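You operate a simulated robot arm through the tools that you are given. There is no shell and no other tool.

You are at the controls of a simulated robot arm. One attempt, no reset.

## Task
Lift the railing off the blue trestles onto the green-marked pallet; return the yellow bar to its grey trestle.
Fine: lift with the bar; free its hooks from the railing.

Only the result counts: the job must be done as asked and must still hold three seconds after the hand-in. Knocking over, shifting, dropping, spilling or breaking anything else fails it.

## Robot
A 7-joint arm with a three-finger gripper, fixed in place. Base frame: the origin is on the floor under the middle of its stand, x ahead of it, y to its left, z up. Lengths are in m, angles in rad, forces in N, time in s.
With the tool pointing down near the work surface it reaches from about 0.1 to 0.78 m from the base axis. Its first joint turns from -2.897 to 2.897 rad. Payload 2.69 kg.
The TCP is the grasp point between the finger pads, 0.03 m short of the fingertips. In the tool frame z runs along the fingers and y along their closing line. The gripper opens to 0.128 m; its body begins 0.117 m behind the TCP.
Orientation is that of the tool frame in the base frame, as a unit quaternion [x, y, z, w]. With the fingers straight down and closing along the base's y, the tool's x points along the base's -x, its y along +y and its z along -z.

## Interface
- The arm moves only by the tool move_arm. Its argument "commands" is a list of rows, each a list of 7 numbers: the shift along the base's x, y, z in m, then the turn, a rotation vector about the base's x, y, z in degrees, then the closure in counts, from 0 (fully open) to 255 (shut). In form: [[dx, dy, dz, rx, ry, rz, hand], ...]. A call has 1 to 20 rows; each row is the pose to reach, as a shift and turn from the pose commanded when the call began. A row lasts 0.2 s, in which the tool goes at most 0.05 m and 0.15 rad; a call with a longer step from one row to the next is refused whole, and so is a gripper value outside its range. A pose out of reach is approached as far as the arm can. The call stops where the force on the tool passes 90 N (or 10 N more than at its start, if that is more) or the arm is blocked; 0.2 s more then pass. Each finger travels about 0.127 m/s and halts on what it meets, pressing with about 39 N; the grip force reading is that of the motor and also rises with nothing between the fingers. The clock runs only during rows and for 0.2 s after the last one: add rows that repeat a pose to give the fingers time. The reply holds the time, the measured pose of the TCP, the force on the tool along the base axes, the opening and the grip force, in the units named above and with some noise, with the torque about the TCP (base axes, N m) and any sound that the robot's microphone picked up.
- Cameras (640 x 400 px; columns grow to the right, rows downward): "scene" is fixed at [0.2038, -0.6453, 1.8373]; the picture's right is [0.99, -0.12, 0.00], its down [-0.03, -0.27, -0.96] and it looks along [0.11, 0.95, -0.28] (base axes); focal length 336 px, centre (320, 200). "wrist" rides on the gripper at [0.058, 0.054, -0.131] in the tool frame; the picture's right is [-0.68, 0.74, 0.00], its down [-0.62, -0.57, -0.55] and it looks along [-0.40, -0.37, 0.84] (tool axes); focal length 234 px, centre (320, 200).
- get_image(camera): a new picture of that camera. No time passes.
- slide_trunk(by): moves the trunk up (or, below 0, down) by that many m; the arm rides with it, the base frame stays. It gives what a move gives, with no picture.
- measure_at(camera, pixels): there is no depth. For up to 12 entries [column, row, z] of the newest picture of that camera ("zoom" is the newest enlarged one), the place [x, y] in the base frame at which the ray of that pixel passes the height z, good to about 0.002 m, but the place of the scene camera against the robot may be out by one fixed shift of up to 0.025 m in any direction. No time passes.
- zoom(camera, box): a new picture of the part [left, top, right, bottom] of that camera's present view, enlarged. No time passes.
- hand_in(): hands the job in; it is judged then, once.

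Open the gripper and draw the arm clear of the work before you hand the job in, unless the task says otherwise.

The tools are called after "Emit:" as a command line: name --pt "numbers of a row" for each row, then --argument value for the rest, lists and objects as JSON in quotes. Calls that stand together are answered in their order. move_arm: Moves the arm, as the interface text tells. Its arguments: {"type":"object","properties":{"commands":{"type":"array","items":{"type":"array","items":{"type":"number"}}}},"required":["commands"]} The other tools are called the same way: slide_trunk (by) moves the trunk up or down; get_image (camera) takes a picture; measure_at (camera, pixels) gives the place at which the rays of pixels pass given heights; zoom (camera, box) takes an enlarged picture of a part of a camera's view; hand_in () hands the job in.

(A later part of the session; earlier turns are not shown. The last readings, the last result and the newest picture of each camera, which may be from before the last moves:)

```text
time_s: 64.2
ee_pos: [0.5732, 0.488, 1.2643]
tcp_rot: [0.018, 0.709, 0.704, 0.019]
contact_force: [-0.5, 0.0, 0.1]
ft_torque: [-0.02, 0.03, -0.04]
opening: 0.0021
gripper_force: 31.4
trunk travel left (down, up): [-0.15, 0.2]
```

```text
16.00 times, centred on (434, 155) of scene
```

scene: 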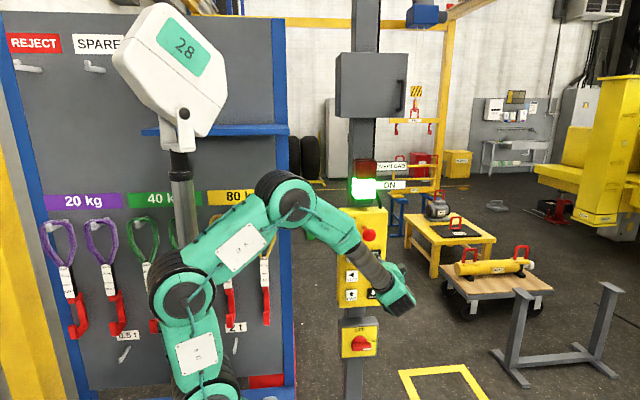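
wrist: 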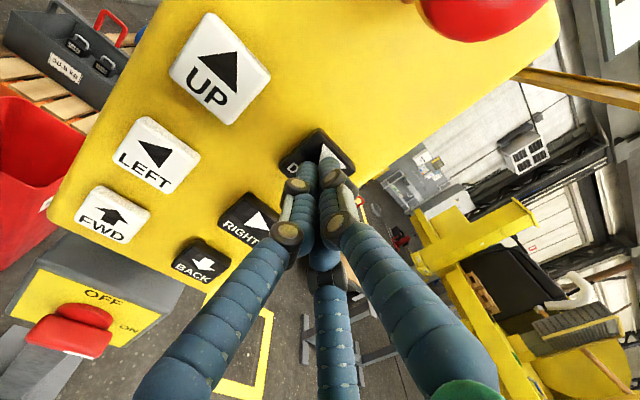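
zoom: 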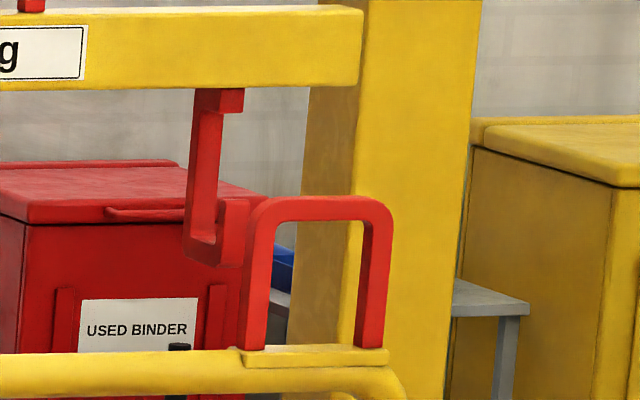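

The lug bars now occlude the lips, which confirms the hooks are behind the lugs. The lip tips are barely below the bar underside, so I creep DOWN another 0.6 s.

Emit:
move_arm --pt "0 0.02 0 0 0 0 255" --pt "0 0.02 0 0 0 0 255" --pt "0 0.02 0 0 0 0 255" --pt "0 0 0 0 0 0 255" --pt "0 0 0 0 0 0 255" --pt "0 0 0 0 0 0 255"

Emit:
zoom --camera "scene" --box '[390, 145, 410, 165]'

Emit:
zoom --camera "scene" --box '[424, 145, 444, 165]'

```text
time_s: 65.6
ee_pos: [0.5725, 0.4877, 1.2638]
tcp_rot: [0.017, 0.71, 0.704, 0.02]
contact_force: [-0.1, -0.4, 0.3]
ft_torque: [0.01, 0.01, 0.05]
opening: 0.0022
gripper_force: 31.2
trunk travel left (down, up): [-0.15, 0.2]
```

```text
16.00 times, centred on (400, 155) of scene
```

zoom: 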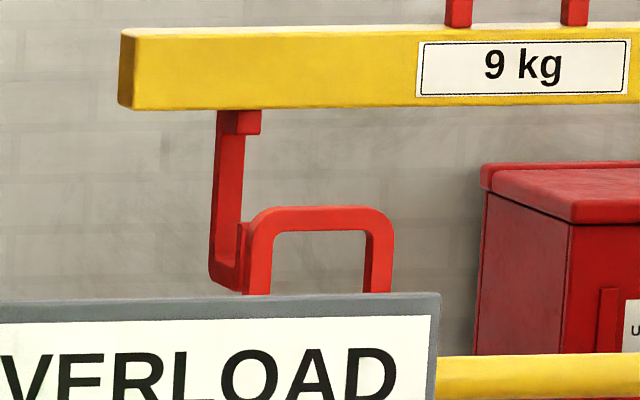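

```text
16.00 times, centred on (434, 155) of scene
```

zoom: 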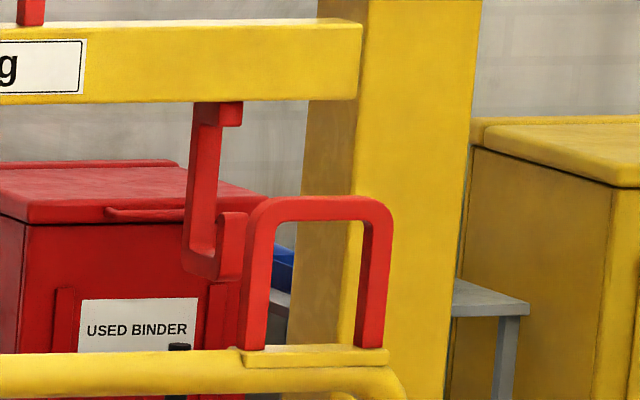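

Tips are now about 2 cm below the lug bars and hook bottoms about 3 cm above the rail. I move down to BACK (x≈0.573, z≈1.088).

Emit:
move_arm --pt "0 -0.03 0 0 0 0 255" --pt "0 -0.04 -0.04 0 0 0 255" --pt "0 -0.04 -0.085 0 0 0 255" --pt "0 -0.04 -0.13 0 0 0 255" --pt "0 -0.04 -0.176 0 0 0 255" --pt "0 -0.02 -0.176 0 0 0 255" --pt "0 0 -0.176 0 0 0 255" --pt "0 0 -0.176 0 0 0 255"

Emit:
get_image --camera "wrist"

```text
time_s: 67.4
ee_pos: [0.5723, 0.4897, 1.0873]
tcp_rot: [0.016, 0.71, 0.704, 0.02]
contact_force: [-0.5, 0.6, 0.3]
ft_torque: [0.01, 0.03, -0.01]
opening: 0.0021
gripper_force: 31.3
trunk travel left (down, up): [-0.15, 0.2]
```

```text
taken
```

wrist: 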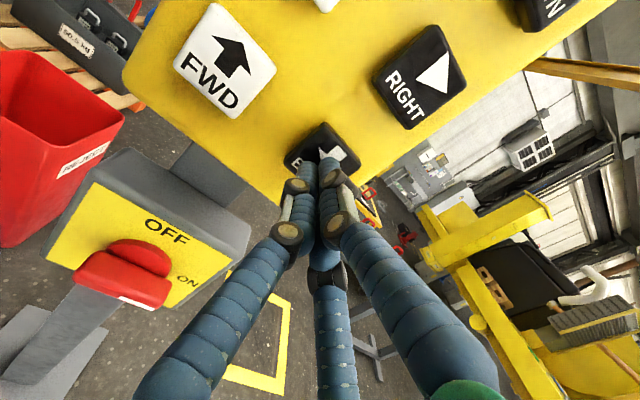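

The tip is on BACK at (322,145). I give two 1 s creeps and watch the hooks approach the lugs.

Emit:
move_arm --pt "0 0.02 0 0 0 0 255" --pt "0 0.02 0 0 0 0 255" --pt "0 0.02 0 0 0 0 255" --pt "0 0.02 0 0 0 0 255" --pt "0 0.02 0 0 0 0 255" --pt "0 0 0 0 0 0 255" --pt "0 0 0 0 0 0 255" --pt "0 0 0 0 0 0 255" --pt "0 0 0 0 0 0 255" --pt "0 0.02 0 0 0 0 255" --pt "0 0.02 0 0 0 0 255" --pt "0 0.02 0 0 0 0 255" --pt "0 0.02 0 0 0 0 255" --pt "0 0.02 0 0 0 0 255" --pt "0 0 0 0 0 0 255" --pt "0 0 0 0 0 0 255" --pt "0 0 0 0 0 0 255"

Emit:
zoom --camera "scene" --box '[390, 145, 410, 165]'

Emit:
zoom --camera "scene" --box '[424, 145, 444, 165]'

```text
time_s: 71.0
ee_pos: [0.5743, 0.4885, 1.0857]
tcp_rot: [0.017, 0.71, 0.703, 0.019]
contact_force: [1.4, -0.2, 0.7]
ft_torque: [-0.02, 0.03, 0.01]
opening: 0.0021
gripper_force: 31.4
trunk travel left (down, up): [-0.15, 0.2]
```

```text
16.00 times, centred on (400, 155) of scene
```

zoom: 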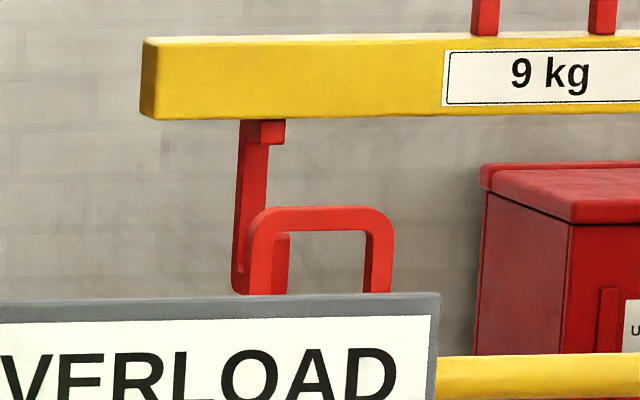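

```text
16.00 times, centred on (434, 155) of scene
```

zoom: 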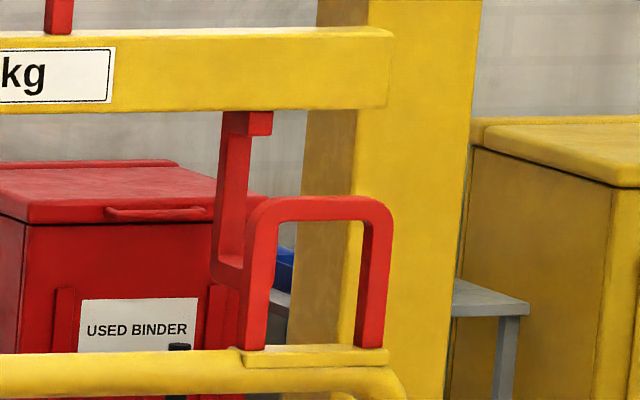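

The hooks moved ≈0.055 m nearer and are still behind the lugs, with the left lip now showing through the left loop at (282,260). I give two more 1 s creeps.

Emit:
move_arm --pt "0 0.02 0 0 0 0 255" --pt "0 0.02 0 0 0 0 255" --pt "0 0.02 0 0 0 0 255" --pt "0 0.02 0 0 0 0 255" --pt "0 0.02 0 0 0 0 255" --pt "0 0 0 0 0 0 255" --pt "0 0 0 0 0 0 255" --pt "0 0 0 0 0 0 255" --pt "0 0 0 0 0 0 255" --pt "0 0.02 0 0 0 0 255" --pt "0 0.02 0 0 0 0 255" --pt "0 0.02 0 0 0 0 255" --pt "0 0.02 0 0 0 0 255" --pt "0 0.02 0 0 0 0 255" --pt "0 0 0 0 0 0 255" --pt "0 0 0 0 0 0 255" --pt "0 0 0 0 0 0 255"

Emit:
zoom --camera "scene" --box '[390, 145, 410, 165]'

Emit:
zoom --camera "scene" --box '[424, 145, 444, 165]'

```text
time_s: 74.6
ee_pos: [0.5724, 0.489, 1.0871]
tcp_rot: [0.017, 0.71, 0.704, 0.019]
contact_force: [-0.3, -0.7, -0.5]
ft_torque: [0.02, -0.02, 0.02]
opening: 0.002
gripper_force: 31.3
trunk travel left (down, up): [-0.15, 0.2]
```

```text
16.00 times, centred on (400, 155) of scene
```

zoom: 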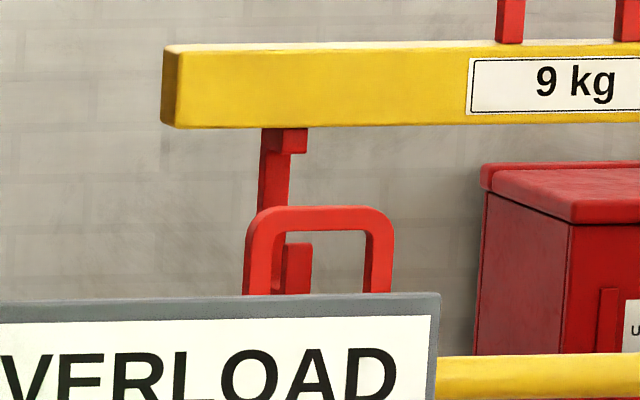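

```text
16.00 times, centred on (434, 155) of scene
```

zoom: 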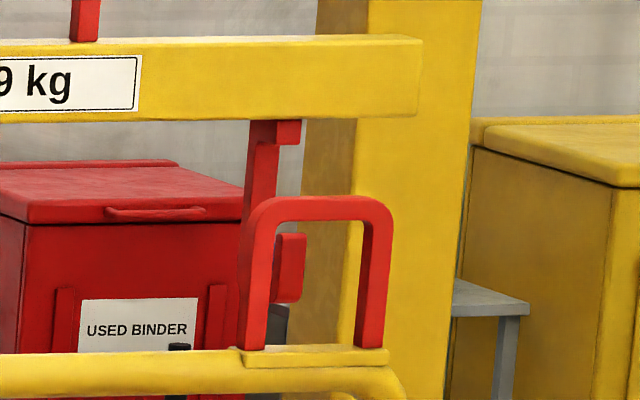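

The lips now show inside both loops, at (298,268) left and (293,265) right, still slightly behind the lug plane. I creep BACK 1 s more and compare.

Emit:
move_arm --pt "0 0.02 0 0 0 0 255" --pt "0 0.02 0 0 0 0 255" --pt "0 0.02 0 0 0 0 255" --pt "0 0.02 0 0 0 0 255" --pt "0 0.02 0 0 0 0 255" --pt "0 0 0 0 0 0 255" --pt "0 0 0 0 0 0 255" --pt "0 0 0 0 0 0 255" --pt "0 0 0 0 0 0 255"

Emit:
zoom --camera "scene" --box '[390, 145, 410, 165]'

Emit:
zoom --camera "scene" --box '[424, 145, 444, 165]'

```text
time_s: 76.6
ee_pos: [0.5725, 0.4887, 1.0855]
tcp_rot: [0.017, 0.71, 0.704, 0.018]
contact_force: [-0.2, 0.0, 1.1]
ft_torque: [0.01, 0.0, 0.0]
opening: 0.002
gripper_force: 31.5
trunk travel left (down, up): [-0.15, 0.2]
```

```text
16.00 times, centred on (400, 155) of scene
```

zoom: 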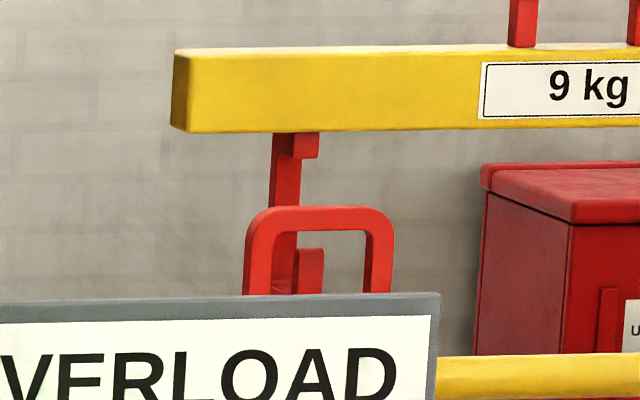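

```text
16.00 times, centred on (434, 155) of scene
```

zoom: 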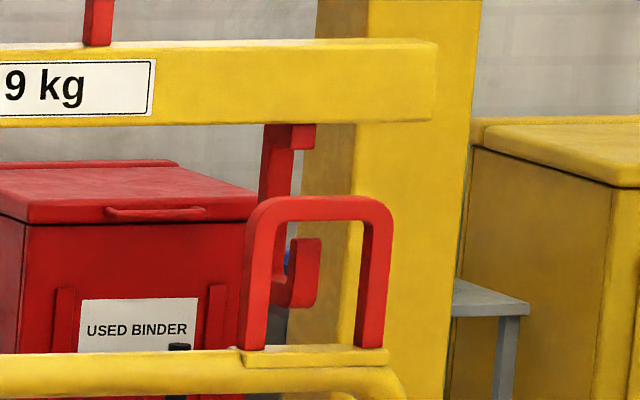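

Lip spacing (33.88 px) now equals the lug spacing at that row, so the lip fronts are in the lug plane. The hook throat is about 0.055 m, so I creep another ≈0.037 m (1.0 s + 0.4 s) to centre the lug bar in it.

Emit:
move_arm --pt "0 0.02 0 0 0 0 255" --pt "0 0.02 0 0 0 0 255" --pt "0 0.02 0 0 0 0 255" --pt "0 0.02 0 0 0 0 255" --pt "0 0.02 0 0 0 0 255" --pt "0 0 0 0 0 0 255" --pt "0 0 0 0 0 0 255" --pt "0 0 0 0 0 0 255" --pt "0 0 0 0 0 0 255" --pt "0 0.02 0 0 0 0 255" --pt "0 0.02 0 0 0 0 255" --pt "0 0 0 0 0 0 255" --pt "0 0 0 0 0 0 255" --pt "0 0 0 0 0 0 255"

Emit:
zoom --camera "scene" --box '[390, 145, 410, 165]'

Emit:
zoom --camera "scene" --box '[424, 145, 444, 165]'

```text
time_s: 79.6
ee_pos: [0.5727, 0.4881, 1.0848]
tcp_rot: [0.017, 0.71, 0.704, 0.019]
contact_force: [-0.3, 0.2, 0.0]
ft_torque: [-0.02, -0.02, -0.02]
opening: 0.0022
gripper_force: 31.0
trunk travel left (down, up): [-0.15, 0.2]
```

```text
16.00 times, centred on (400, 155) of scene
```

zoom: 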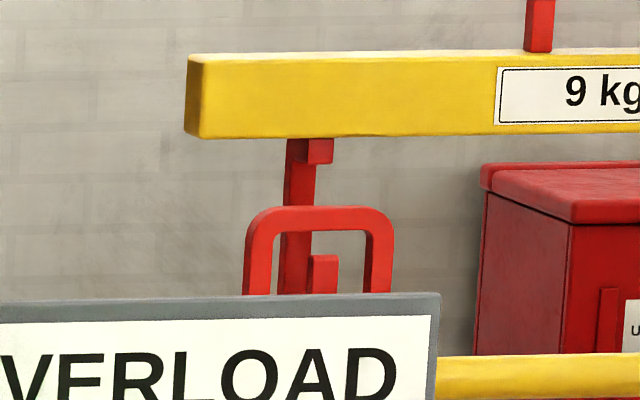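

```text
16.00 times, centred on (434, 155) of scene
```

zoom: 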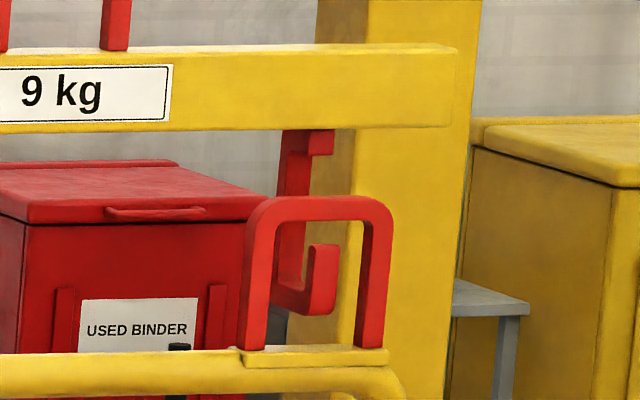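

Lip spacing is now 34.13 px versus 33.84 for the lugs: the lips are ≈0.04 m in front, so the bar lies over the throat. I go to UP (x≈0.484, z≈1.264) for a gentle raise and an occlusion check.

Emit:
move_arm --pt "0 -0.03 0 0 0 0 255" --pt "-0.015 -0.04 0.04 0 0 0 255" --pt "-0.035 -0.04 0.08 0 0 0 255" --pt "-0.055 -0.04 0.12 0 0 0 255" --pt "-0.075 -0.04 0.16 0 0 0 255" --pt "-0.089 -0.04 0.178 0 0 0 255" --pt "-0.089 -0.02 0.178 0 0 0 255" --pt "-0.089 0 0.178 0 0 0 255" --pt "-0.089 0 0.178 0 0 0 255"

Emit:
get_image --camera "wrist"

```text
time_s: 81.6
ee_pos: [0.4833, 0.4898, 1.265]
tcp_rot: [0.016, 0.71, 0.704, 0.019]
contact_force: [0.0, 0.6, -0.7]
ft_torque: [0.0, 0.01, 0.02]
opening: 0.0021
gripper_force: 32.0
trunk travel left (down, up): [-0.15, 0.2]
```

```text
taken
```

wrist: 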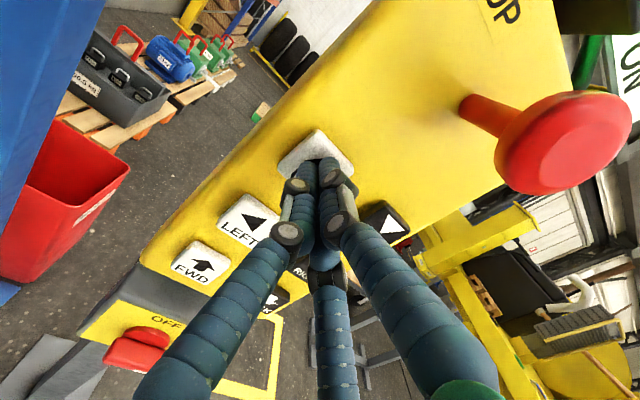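

The tip is on UP at (316,150), with STOP well clear at right. I raise with a single 1.0 s creep and look at both hooks.

Emit:
move_arm --pt "0 0.02 0 0 0 0 255" --pt "0 0.02 0 0 0 0 255" --pt "0 0.02 0 0 0 0 255" --pt "0 0.02 0 0 0 0 255" --pt "0 0.02 0 0 0 0 255" --pt "0 0 0 0 0 0 255" --pt "0 0 0 0 0 0 255" --pt "0 0 0 0 0 0 255" --pt "0 0 0 0 0 0 255"

Emit:
zoom --camera "scene" --box '[390, 145, 410, 165]'

Emit:
zoom --camera "scene" --box '[424, 145, 444, 165]'

```text
time_s: 83.6
ee_pos: [0.483, 0.4876, 1.2666]
tcp_rot: [0.017, 0.71, 0.704, 0.018]
contact_force: [-0.2, -0.1, 0.5]
ft_torque: [0.0, 0.05, -0.01]
opening: 0.0021
gripper_force: 31.6
trunk travel left (down, up): [-0.15, 0.2]
```

```text
16.00 times, centred on (400, 155) of scene
```

zoom: 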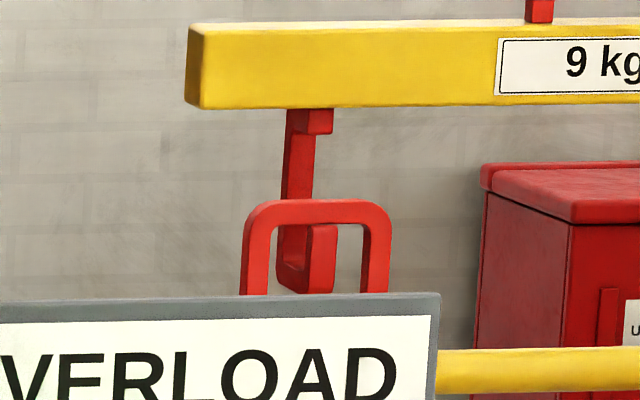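

```text
16.00 times, centred on (434, 155) of scene
```

zoom: 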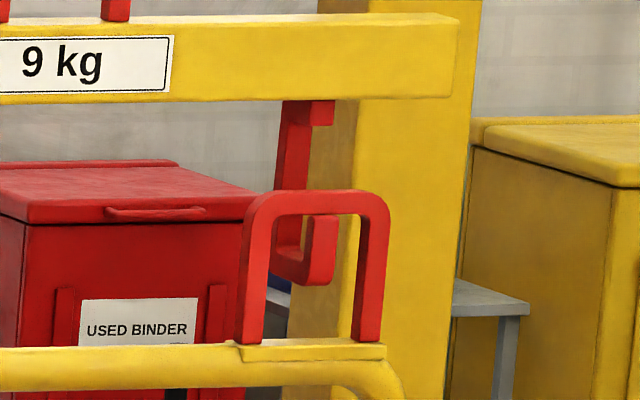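

The bar rose but the lug bars rose 6–7 zoom px with it while the lip tips stay just under the bars: the lips are bearing on the bars from below, not yet past them. I must set it down again; I go to DOWN and lower by the same 1.0 s.

Emit:
zoom --camera "scene" --box '[385, 140, 445, 200]'

Emit:
move_arm --pt "0 -0.03 0 0 0 0 255" --pt "0.03 -0.04 0 0 0 0 255" --pt "0.06 -0.04 0 0 0 0 255" --pt "0.089 -0.04 0 0 0 0 255" --pt "0.089 -0.02 0 0 0 0 255" --pt "0.089 0 0 0 0 0 255" --pt "0.089 0.02 0 0 0 0 255" --pt "0.089 0.02 0 0 0 0 255" --pt "0.089 0.02 0 0 0 0 255" --pt "0.089 0.02 0 0 0 0 255" --pt "0.089 0.02 0 0 0 0 255" --pt "0.089 0 0 0 0 0 255" --pt "0.089 0 0 0 0 0 255" --pt "0.089 0 0 0 0 0 255" --pt "0.089 0 0 0 0 0 255"

Emit:
zoom --camera "scene" --box '[390, 145, 410, 165]'

Emit:
zoom --camera "scene" --box '[424, 145, 444, 165]'

```text
6.67 times, centred on (415, 170) of scene
```

zoom: 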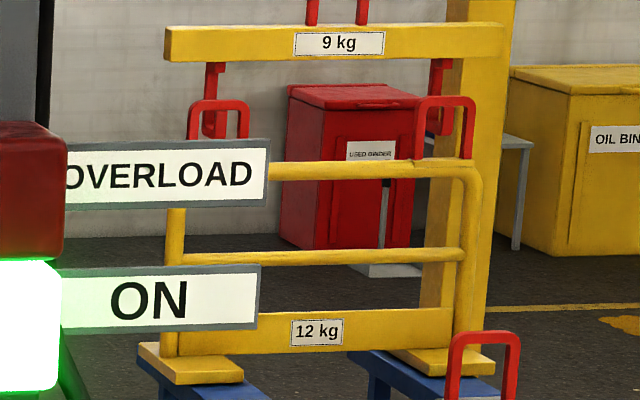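

```text
time_s: 86.8
ee_pos: [0.5717, 0.4874, 1.2644]
tcp_rot: [0.017, 0.71, 0.704, 0.019]
contact_force: [0.8, 0.2, 0.2]
ft_torque: [-0.01, -0.01, -0.01]
opening: 0.0022
gripper_force: 31.8
trunk travel left (down, up): [-0.15, 0.2]
```

```text
16.00 times, centred on (400, 155) of scene
```

zoom: 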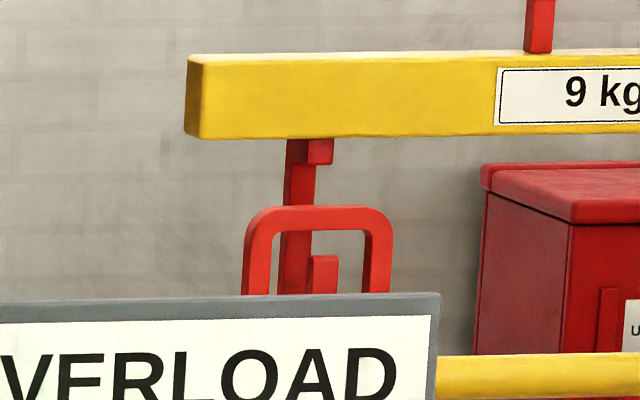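

```text
16.00 times, centred on (434, 155) of scene
```

zoom: 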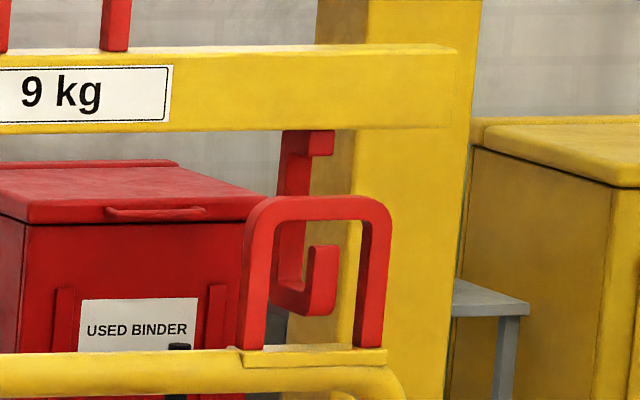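

The railing is back down on the trestles (lugs within ~2 px of before). The lips need about 0.027 m more toward -y, so I return to BACK and creep 1.0 s.

Emit:
move_arm --pt "0 -0.03 0 0 0 0 255" --pt "0 -0.04 -0.04 0 0 0 255" --pt "0 -0.04 -0.085 0 0 0 255" --pt "0 -0.04 -0.13 0 0 0 255" --pt "0 -0.04 -0.176 0 0 0 255" --pt "0 -0.02 -0.176 0 0 0 255" --pt "0 0 -0.176 0 0 0 255" --pt "0 0.02 -0.176 0 0 0 255" --pt "0 0.02 -0.176 0 0 0 255" --pt "0 0.02 -0.176 0 0 0 255" --pt "0 0.02 -0.176 0 0 0 255" --pt "0 0.02 -0.176 0 0 0 255" --pt "0 0 -0.176 0 0 0 255" --pt "0 0 -0.176 0 0 0 255" --pt "0 0 -0.176 0 0 0 255" --pt "0 0 -0.176 0 0 0 255"

Emit:
zoom --camera "scene" --box '[390, 145, 410, 165]'

Emit:
zoom --camera "scene" --box '[424, 145, 444, 165]'

```text
time_s: 90.2
ee_pos: [0.5709, 0.4868, 1.0892]
tcp_rot: [0.017, 0.71, 0.704, 0.019]
contact_force: [0.8, -0.3, 0.2]
ft_torque: [0.01, 0.02, 0.01]
opening: 0.0021
gripper_force: 31.3
trunk travel left (down, up): [-0.15, 0.2]
```

```text
16.00 times, centred on (400, 155) of scene
```

zoom: 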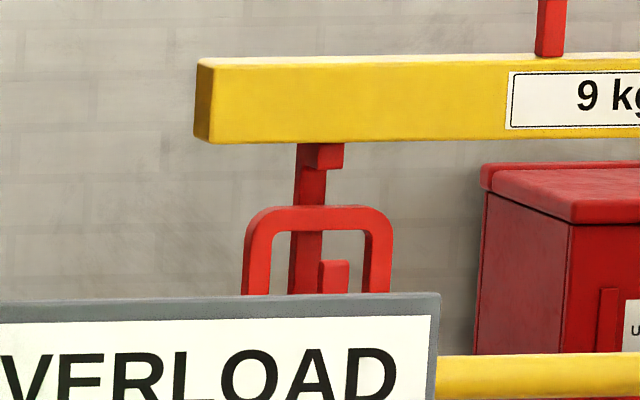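

```text
16.00 times, centred on (434, 155) of scene
```

zoom: 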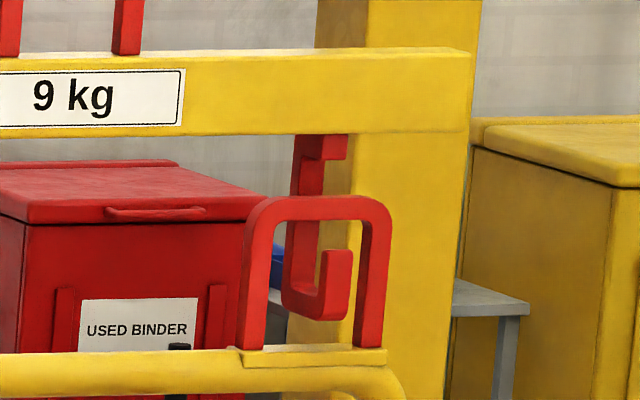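

The lips moved ≈0.025 m nearer (right lip edge now 352). I return to UP and do another 1.0 s raise to check which side of the bar the lips come up.

Emit:
move_arm --pt "0 -0.03 0 0 0 0 255" --pt "-0.015 -0.04 0.04 0 0 0 255" --pt "-0.035 -0.04 0.08 0 0 0 255" --pt "-0.055 -0.04 0.12 0 0 0 255" --pt "-0.075 -0.04 0.16 0 0 0 255" --pt "-0.088 -0.04 0.176 0 0 0 255" --pt "-0.088 -0.02 0.176 0 0 0 255" --pt "-0.088 0 0.176 0 0 0 255" --pt "-0.088 0.02 0.176 0 0 0 255" --pt "-0.088 0.02 0.176 0 0 0 255" --pt "-0.088 0.02 0.176 0 0 0 255" --pt "-0.088 0.02 0.176 0 0 0 255" --pt "-0.088 0.02 0.176 0 0 0 255" --pt "-0.088 0 0.176 0 0 0 255" --pt "-0.088 0 0.176 0 0 0 255" --pt "-0.088 0 0.176 0 0 0 255" --pt "-0.088 0 0.176 0 0 0 255"

Emit:
zoom --camera "scene" --box '[390, 145, 410, 165]'

Emit:
zoom --camera "scene" --box '[424, 145, 444, 165]'

```text
time_s: 93.8
ee_pos: [0.4841, 0.4888, 1.2643]
tcp_rot: [0.017, 0.71, 0.704, 0.019]
contact_force: [-0.4, 0.3, 0.0]
ft_torque: [-0.01, -0.02, 0.0]
opening: 0.0022
gripper_force: 31.6
trunk travel left (down, up): [-0.15, 0.2]
```

```text
16.00 times, centred on (400, 155) of scene
```

zoom: 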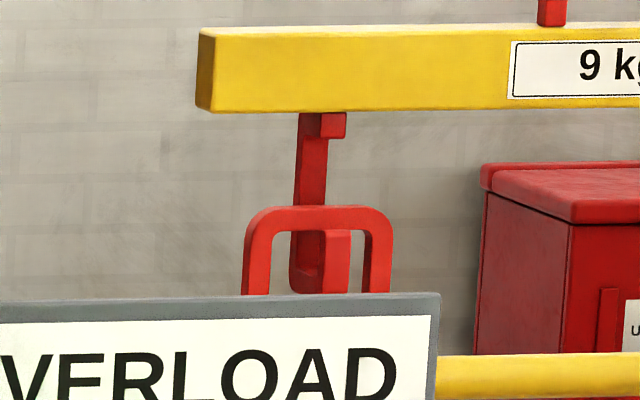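

```text
16.00 times, centred on (434, 155) of scene
```

zoom: 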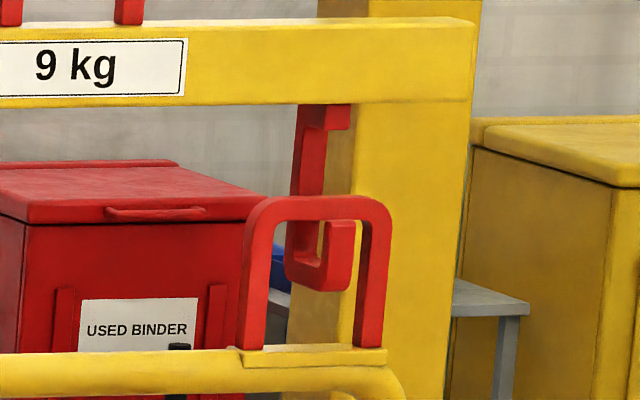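

This time the lugs did not move while the lip tips rose to the bar's lower edge, so the lips are free in front of the bars. I raise another 1.0 s and check that they cover the bars.

Emit:
move_arm --pt "0 0.02 0 0 0 0 255" --pt "0 0.02 0 0 0 0 255" --pt "0 0.02 0 0 0 0 255" --pt "0 0.02 0 0 0 0 255" --pt "0 0.02 0 0 0 0 255" --pt "0 0 0 0 0 0 255" --pt "0 0 0 0 0 0 255" --pt "0 0 0 0 0 0 255" --pt "0 0 0 0 0 0 255"

Emit:
zoom --camera "scene" --box '[390, 145, 410, 165]'

Emit:
zoom --camera "scene" --box '[424, 145, 444, 165]'

```text
time_s: 95.8
ee_pos: [0.4853, 0.4878, 1.2647]
tcp_rot: [0.017, 0.71, 0.704, 0.019]
contact_force: [0.0, 0.1, 0.1]
ft_torque: [0.02, -0.03, 0.0]
opening: 0.0021
gripper_force: 31.5
trunk travel left (down, up): [-0.15, 0.2]
```

```text
16.00 times, centred on (400, 155) of scene
```

zoom: 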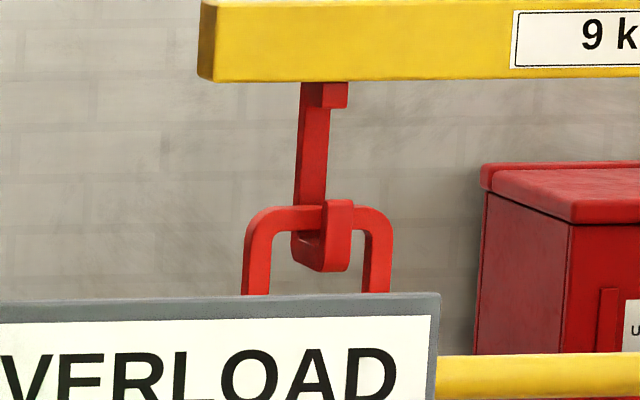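

```text
16.00 times, centred on (434, 155) of scene
```

zoom: 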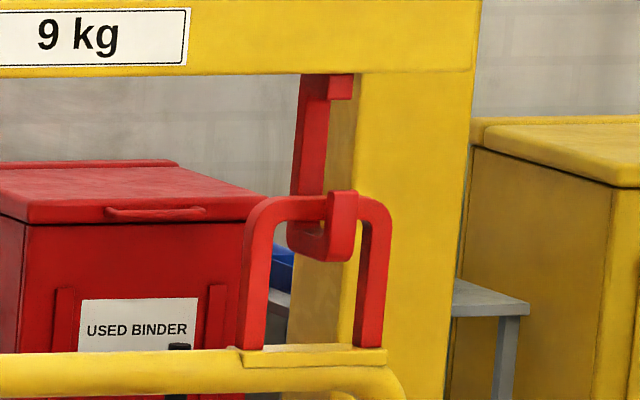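

Both lips now stand in front of the lug bars at (338,235) and (342,225) with the straps behind: fully hooked. I raise with two 1 s creeps to take up the load gently.

Emit:
move_arm --pt "0 0.02 0 0 0 0 255" --pt "0 0.02 0 0 0 0 255" --pt "0 0.02 0 0 0 0 255" --pt "0 0.02 0 0 0 0 255" --pt "0 0.02 0 0 0 0 255" --pt "0 0 0 0 0 0 255" --pt "0 0 0 0 0 0 255" --pt "0 0 0 0 0 0 255" --pt "0 0 0 0 0 0 255" --pt "0 0.02 0 0 0 0 255" --pt "0 0.02 0 0 0 0 255" --pt "0 0.02 0 0 0 0 255" --pt "0 0.02 0 0 0 0 255" --pt "0 0.02 0 0 0 0 255" --pt "0 0 0 0 0 0 255" --pt "0 0 0 0 0 0 255" --pt "0 0 0 0 0 0 255"

Emit:
zoom --camera "scene" --box '[380, 130, 450, 200]'

Emit:
zoom --camera "scene" --box '[424, 145, 444, 165]'

```text
time_s: 99.4
ee_pos: [0.4831, 0.4871, 1.2648]
tcp_rot: [0.016, 0.71, 0.704, 0.019]
contact_force: [0.1, 0.0, 0.1]
ft_torque: [0.01, 0.0, 0.01]
opening: 0.0021
gripper_force: 31.7
trunk travel left (down, up): [-0.15, 0.2]
```

```text
5.71 times, centred on (415, 165) of scene
```

zoom: 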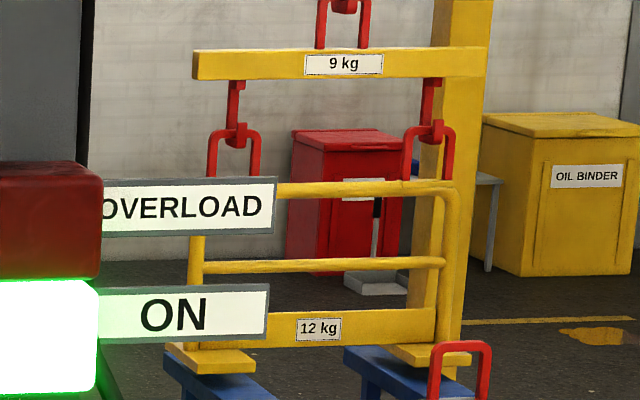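

```text
16.00 times, centred on (434, 155) of scene
```

zoom: 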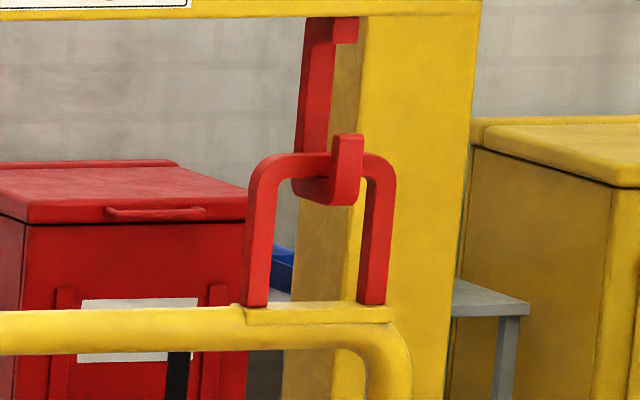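

The railing has lifted about 0.04 m cleanly, hooks seated and OVERLOAD dark. I raise further with a 1.6 s press to clear the trestles.

Emit:
move_arm --pt "0 0.02 0 0 0 0 255" --pt "0 0.02 0 0 0 0 255" --pt "0 0.02 0 0 0 0 255" --pt "0 0.02 0 0 0 0 255" --pt "0 0.02 0 0 0 0 255" --pt "0 0.02 0 0 0 0 255" --pt "0 0.02 0 0 0 0 255" --pt "0 0.02 0 0 0 0 255" --pt "0 0 0 0 0 0 255" --pt "0 0 0 0 0 0 255" --pt "0 0 0 0 0 0 255" --pt "0 0 0 0 0 0 255" --pt "0 0 0 0 0 0 255"

Emit:
get_image --camera "scene"

Emit:
zoom --camera "scene" --box '[380, 120, 450, 200]'

Emit:
get_image --camera "wrist"

```text
time_s: 102.2
ee_pos: [0.4844, 0.4877, 1.2642]
tcp_rot: [0.017, 0.71, 0.704, 0.019]
contact_force: [0.7, 0.2, 0.5]
ft_torque: [0.0, -0.04, 0.02]
opening: 0.0022
gripper_force: 31.5
trunk travel left (down, up): [-0.15, 0.2]
```

```text
taken
```

scene: 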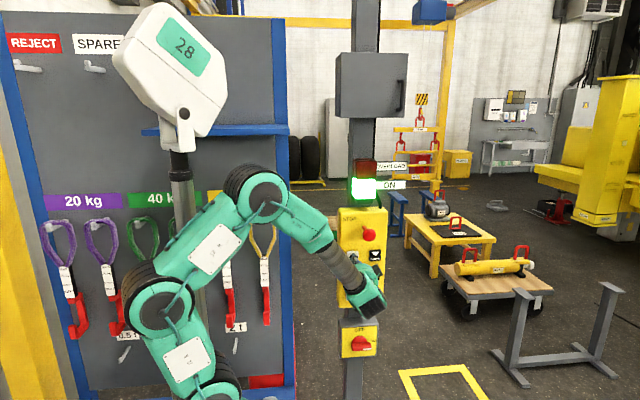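

```text
5.00 times, centred on (415, 160) of scene
```

zoom: 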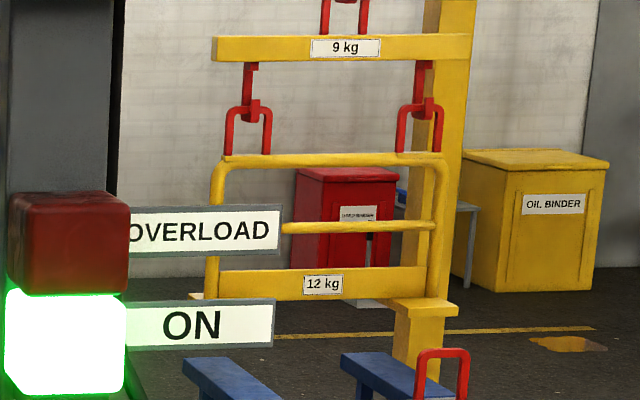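

```text
taken
```

wrist: 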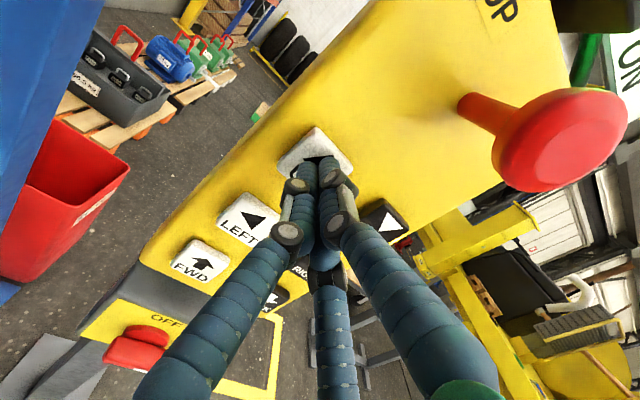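

The railing hangs level ≈0.2 m above the trestles. I now need the pallet, which my forearm hides in the scene view, so I retract the arm to a viewing pose.

Emit:
move_arm --pt "0 -0.03 0 0 0 0 255" --pt "-0.01 -0.07 0.01 0 0 0 255" --pt "-0.03 -0.11 0.03 0 0 0 255" --pt "-0.05 -0.15 0.06 0 0 0 255" --pt "-0.07 -0.19 0.09 0 0 0 255" --pt "-0.08 -0.23 0.12 0 0 0 255" --pt "-0.09 -0.24 0.16 0 0 0 255"

Emit:
get_image --camera "scene"

Emit:
get_image --camera "wrist"

```text
refused: row 4 steps farther than a row can; nothing moved
```

```text
taken
```

scene: 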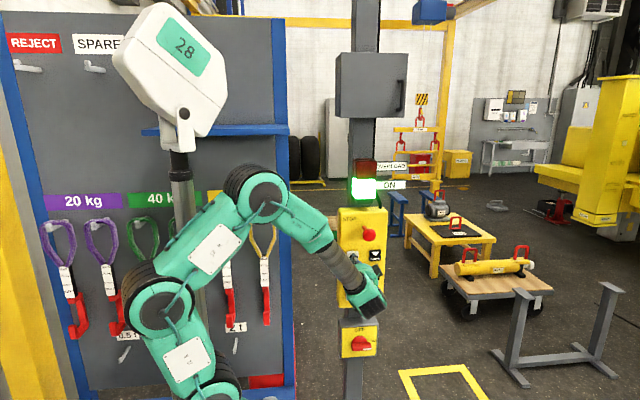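

```text
taken
```

wrist: 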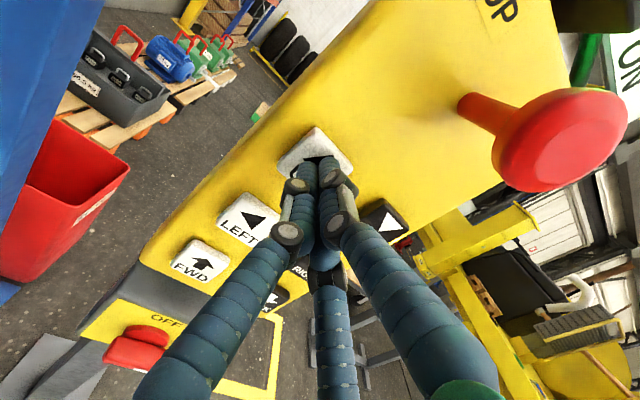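

One row stepped too far and the call was refused; nothing moved. I repeat the retreat with smaller steps.

Emit:
move_arm --pt "0 -0.03 0 0 0 0 255" --pt "-0.01 -0.07 0.01 0 0 0 255" --pt "-0.025 -0.105 0.025 0 0 0 255" --pt "-0.04 -0.14 0.045 0 0 0 255" --pt "-0.055 -0.17 0.07 0 0 0 255" --pt "-0.07 -0.2 0.095 0 0 0 255" --pt "-0.085 -0.22 0.125 0 0 0 255" --pt "-0.095 -0.23 0.16 0 0 0 255" --pt "-0.1 -0.24 0.2 0 0 0 255"

Emit:
get_image --camera "scene"

Emit:
get_image --camera "wrist"

```text
time_s: 104.2
ee_pos: [0.386, 0.2482, 1.4652]
tcp_rot: [0.016, 0.71, 0.704, 0.019]
contact_force: [0.2, -0.1, -0.7]
ft_torque: [0.01, 0.0, 0.02]
opening: 0.0022
gripper_force: 31.3
trunk travel left (down, up): [-0.15, 0.2]
```

```text
taken
```

scene: 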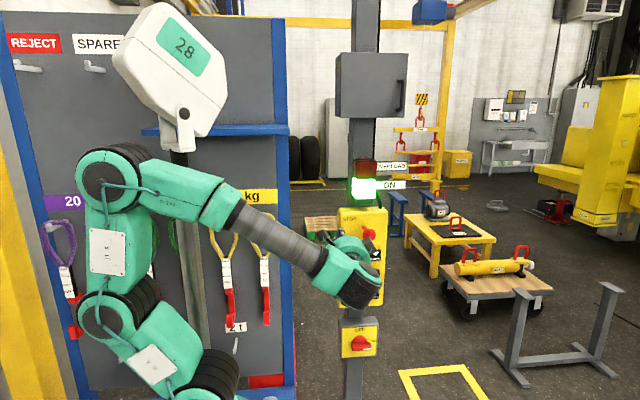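

```text
taken
```

wrist: 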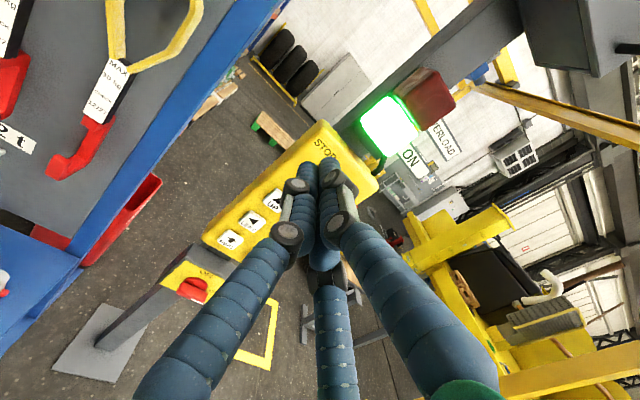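

The pallet appears at (275,130) in the wrist picture and (320,225) in the scene. I zoom on it in both.

Emit:
zoom --camera "wrist" --box '[235, 90, 315, 150]'

Emit:
zoom --camera "scene" --box '[295, 200, 355, 250]'

Emit:
zoom --camera "scene" --box '[290, 120, 450, 250]'

```text
6.67 times, centred on (275, 120) of wrist
```

zoom: 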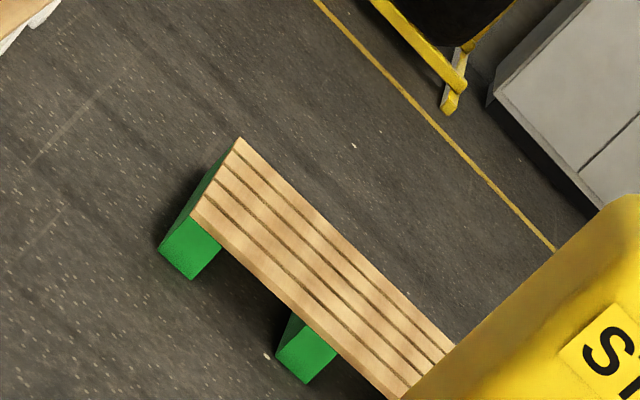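

```text
8.00 times, centred on (325, 225) of scene
```

zoom: 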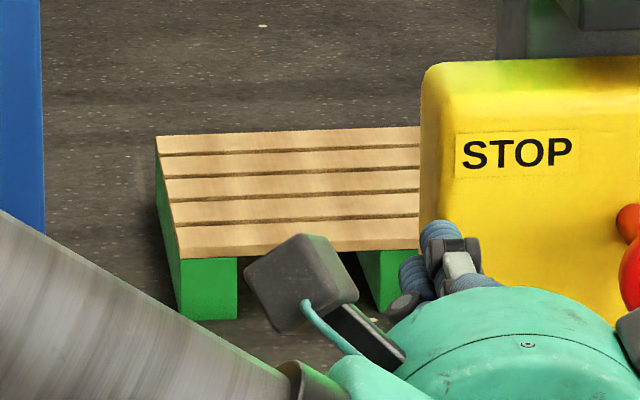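

```text
3.08 times, centred on (370, 185) of scene
```

zoom: 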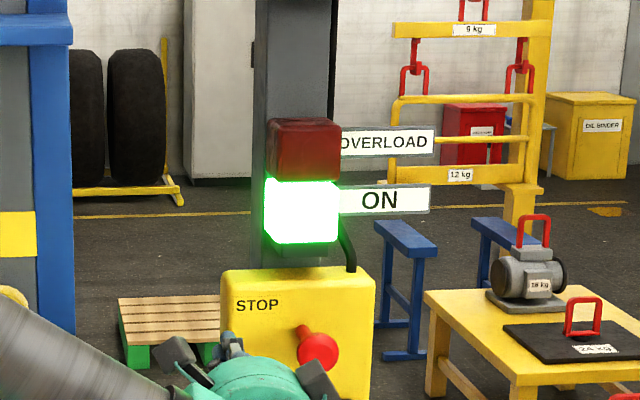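

The pallet's front-left corner computes to about (0.545, 3.72), top z≈0.11, depth to y≈4.38, with its right end hidden behind the pendant. I shift the hand left to see its right end past the pendant.

Emit:
move_arm --pt "-0.03 0.02 0.02 0 0 0 255" --pt "-0.06 0.04 0.04 0 0 0 255" --pt "-0.09 0.06 0.06 0 0 0 255" --pt "-0.11 0.07 0.07 0 0 0 255"

Emit:
get_image --camera "wrist"

Emit:
get_image --camera "scene"

```text
time_s: 105.2
ee_pos: [0.2756, 0.3167, 1.5342]
tcp_rot: [0.017, 0.71, 0.704, 0.018]
contact_force: [0.0, -0.6, 0.1]
ft_torque: [0.0, -0.03, 0.05]
opening: 0.0022
gripper_force: 31.5
trunk travel left (down, up): [-0.15, 0.2]
```

```text
taken
```

wrist: 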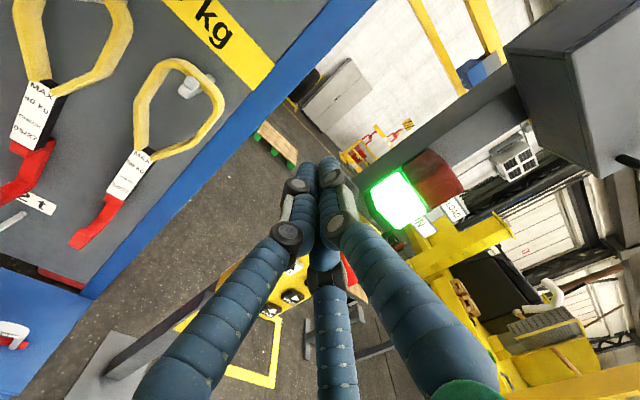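

```text
taken
```

scene: 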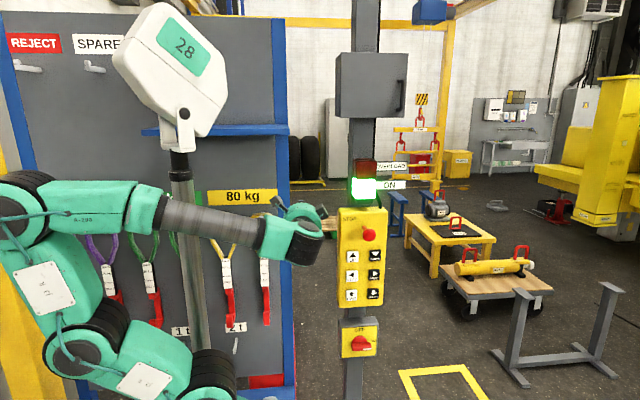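

Now the wrist view shows both the pallet at (275,145) and the hanging railing at (362,145) between pendant and board. I zoom there.

Emit:
zoom --camera "wrist" --box '[245, 110, 325, 175]'

Emit:
zoom --camera "wrist" --box '[320, 105, 420, 175]'

```text
6.15 times, centred on (285, 142) of wrist
```

zoom: 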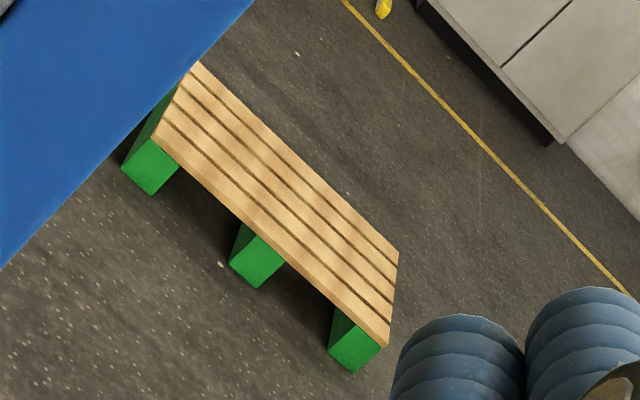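

```text
5.71 times, centred on (370, 140) of wrist
```

zoom: 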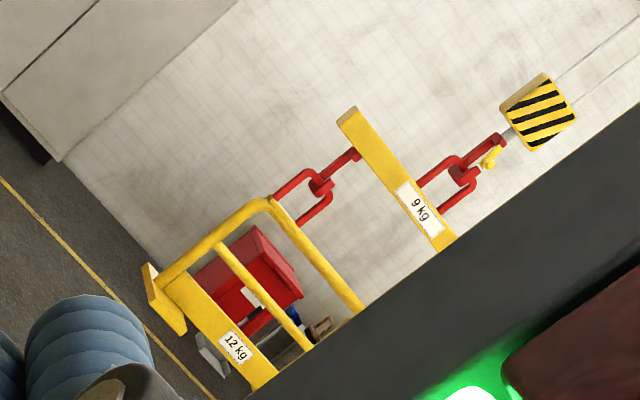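

All three green blocks and the pallet's four top corners are visible. I re-zoom that view and measure the corners at top height and the block feet at the floor.

Emit:
zoom --camera "wrist" --box '[245, 110, 325, 175]'

Emit:
measure_at --camera "zoom" --pixels '[[153, 138, 0.112], [388, 346, 0.112], [399, 254, 0.112], [196, 60, 0.112], [150, 195, 0], [122, 168, 0], [352, 373, 0], [327, 348, 0], [257, 288, 0], [229, 262, 0]]'

Emit:
measure_at --camera "scene" --pixels '[[307.5, 239.75, 0], [307.25, 232.25, 0.112], [304.6, 217.1, 0.112]]'

```text
6.15 times, centred on (285, 142) of wrist
```

zoom: 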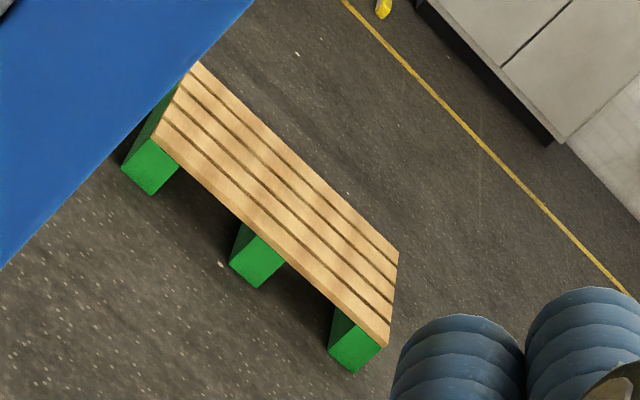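

```text
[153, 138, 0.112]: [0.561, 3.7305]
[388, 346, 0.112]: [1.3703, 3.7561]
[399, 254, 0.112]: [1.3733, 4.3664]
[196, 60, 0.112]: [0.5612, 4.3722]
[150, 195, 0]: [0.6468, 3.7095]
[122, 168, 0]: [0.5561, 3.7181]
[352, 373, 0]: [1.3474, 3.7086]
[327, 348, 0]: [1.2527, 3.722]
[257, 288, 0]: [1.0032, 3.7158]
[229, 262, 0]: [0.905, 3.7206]
```

```text
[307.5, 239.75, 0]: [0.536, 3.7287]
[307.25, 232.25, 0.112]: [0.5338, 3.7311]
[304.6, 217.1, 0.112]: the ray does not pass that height
```

The pallet spans x 0.56–1.37 and y 3.74–4.37 (centre ≈(0.966, 4.05), top z≈0.11), while the railing hangs near (2.145, 3.90). So I need about 1.18 m LEFT and 0.15 m FWD; I go back to the LEFT button.

Emit:
move_arm --pt "0.023 0 -0.04 0 0 0 255" --pt "0.046 0 -0.08 0 0 0 255" --pt "0.07 0 -0.12 0 0 0 255" --pt "0.093 0 -0.16 0 0 0 255" --pt "0.116 0 -0.2 0 0 0 255" --pt "0.139 0 -0.24 0 0 0 255" --pt "0.162 0 -0.28 0 0 0 255" --pt "0.186 0 -0.32 0 0 0 255" --pt "0.209 0 -0.357 0 0 0 255" --pt "0.209 0.04 -0.357 0 0 0 255" --pt "0.209 0.08 -0.357 0 0 0 255" --pt "0.209 0.12 -0.357 0 0 0 255" --pt "0.209 0.15 -0.357 0 0 0 255" --pt "0.209 0.171 -0.357 0 0 0 255" --pt "0.209 0.171 -0.357 0 0 0 255"

Emit:
get_image --camera "wrist"

```text
time_s: 108.4
ee_pos: [0.4846, 0.4883, 1.1777]
tcp_rot: [0.016, 0.71, 0.704, 0.019]
contact_force: [-0.3, 0.4, -0.2]
ft_torque: [-0.04, 0.01, 0.02]
opening: 0.0018
gripper_force: 31.5
trunk travel left (down, up): [-0.15, 0.2]
```

```text
taken
```

wrist: 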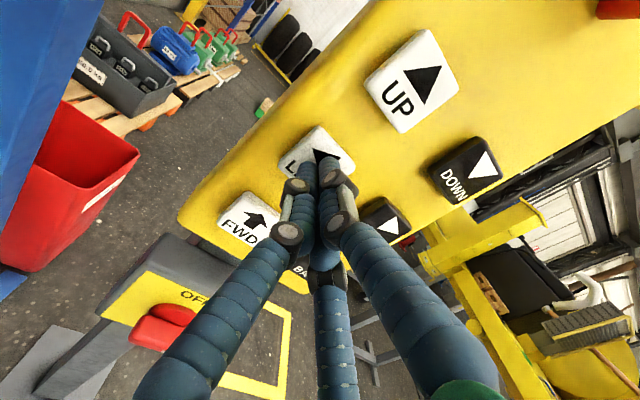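

I am on LEFT at (318,150). With the load on I first press 2 s and check that the railing stays seated and steady.

Emit:
move_arm --pt "0 0.02 0 0 0 0 255" --pt "0 0.02 0 0 0 0 255" --pt "0 0.02 0 0 0 0 255" --pt "0 0.02 0 0 0 0 255" --pt "0 0.02 0 0 0 0 255" --pt "0 0.02 0 0 0 0 255" --pt "0 0.02 0 0 0 0 255" --pt "0 0.02 0 0 0 0 255" --pt "0 0.02 0 0 0 0 255" --pt "0 0.02 0 0 0 0 255" --pt "0 0 0 0 0 0 255" --pt "0 0 0 0 0 0 255" --pt "0 0 0 0 0 0 255" --pt "0 0 0 0 0 0 255" --pt "0 0 0 0 0 0 255"

Emit:
get_image --camera "scene"

Emit:
zoom --camera "scene" --box '[330, 90, 450, 200]'

```text
time_s: 111.6
ee_pos: [0.4856, 0.4877, 1.1775]
tcp_rot: [0.017, 0.71, 0.704, 0.019]
contact_force: [-0.4, -0.3, -0.4]
ft_torque: [0.01, 0.01, -0.02]
opening: 0.0022
gripper_force: 31.7
trunk travel left (down, up): [-0.15, 0.2]
```

```text
taken
```

scene: 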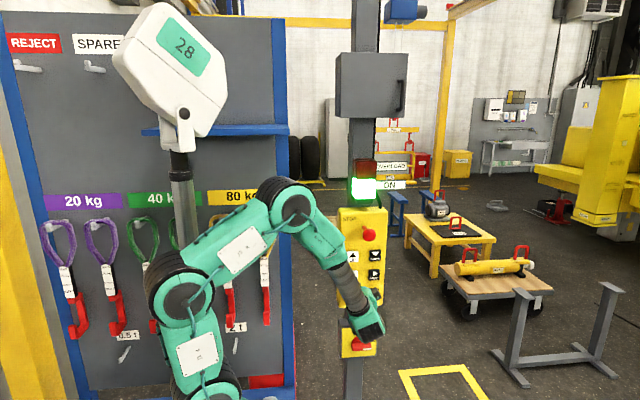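

```text
3.64 times, centred on (390, 145) of scene
```

zoom: 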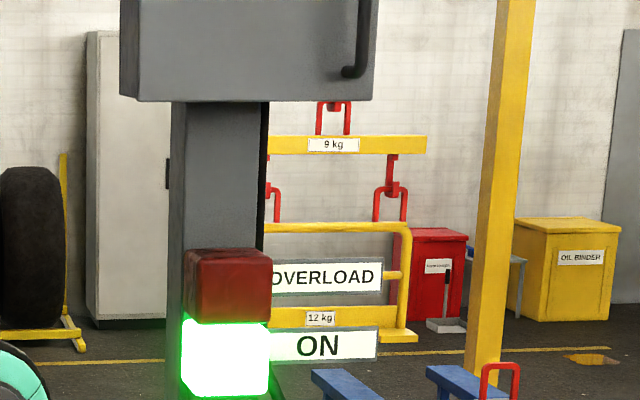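

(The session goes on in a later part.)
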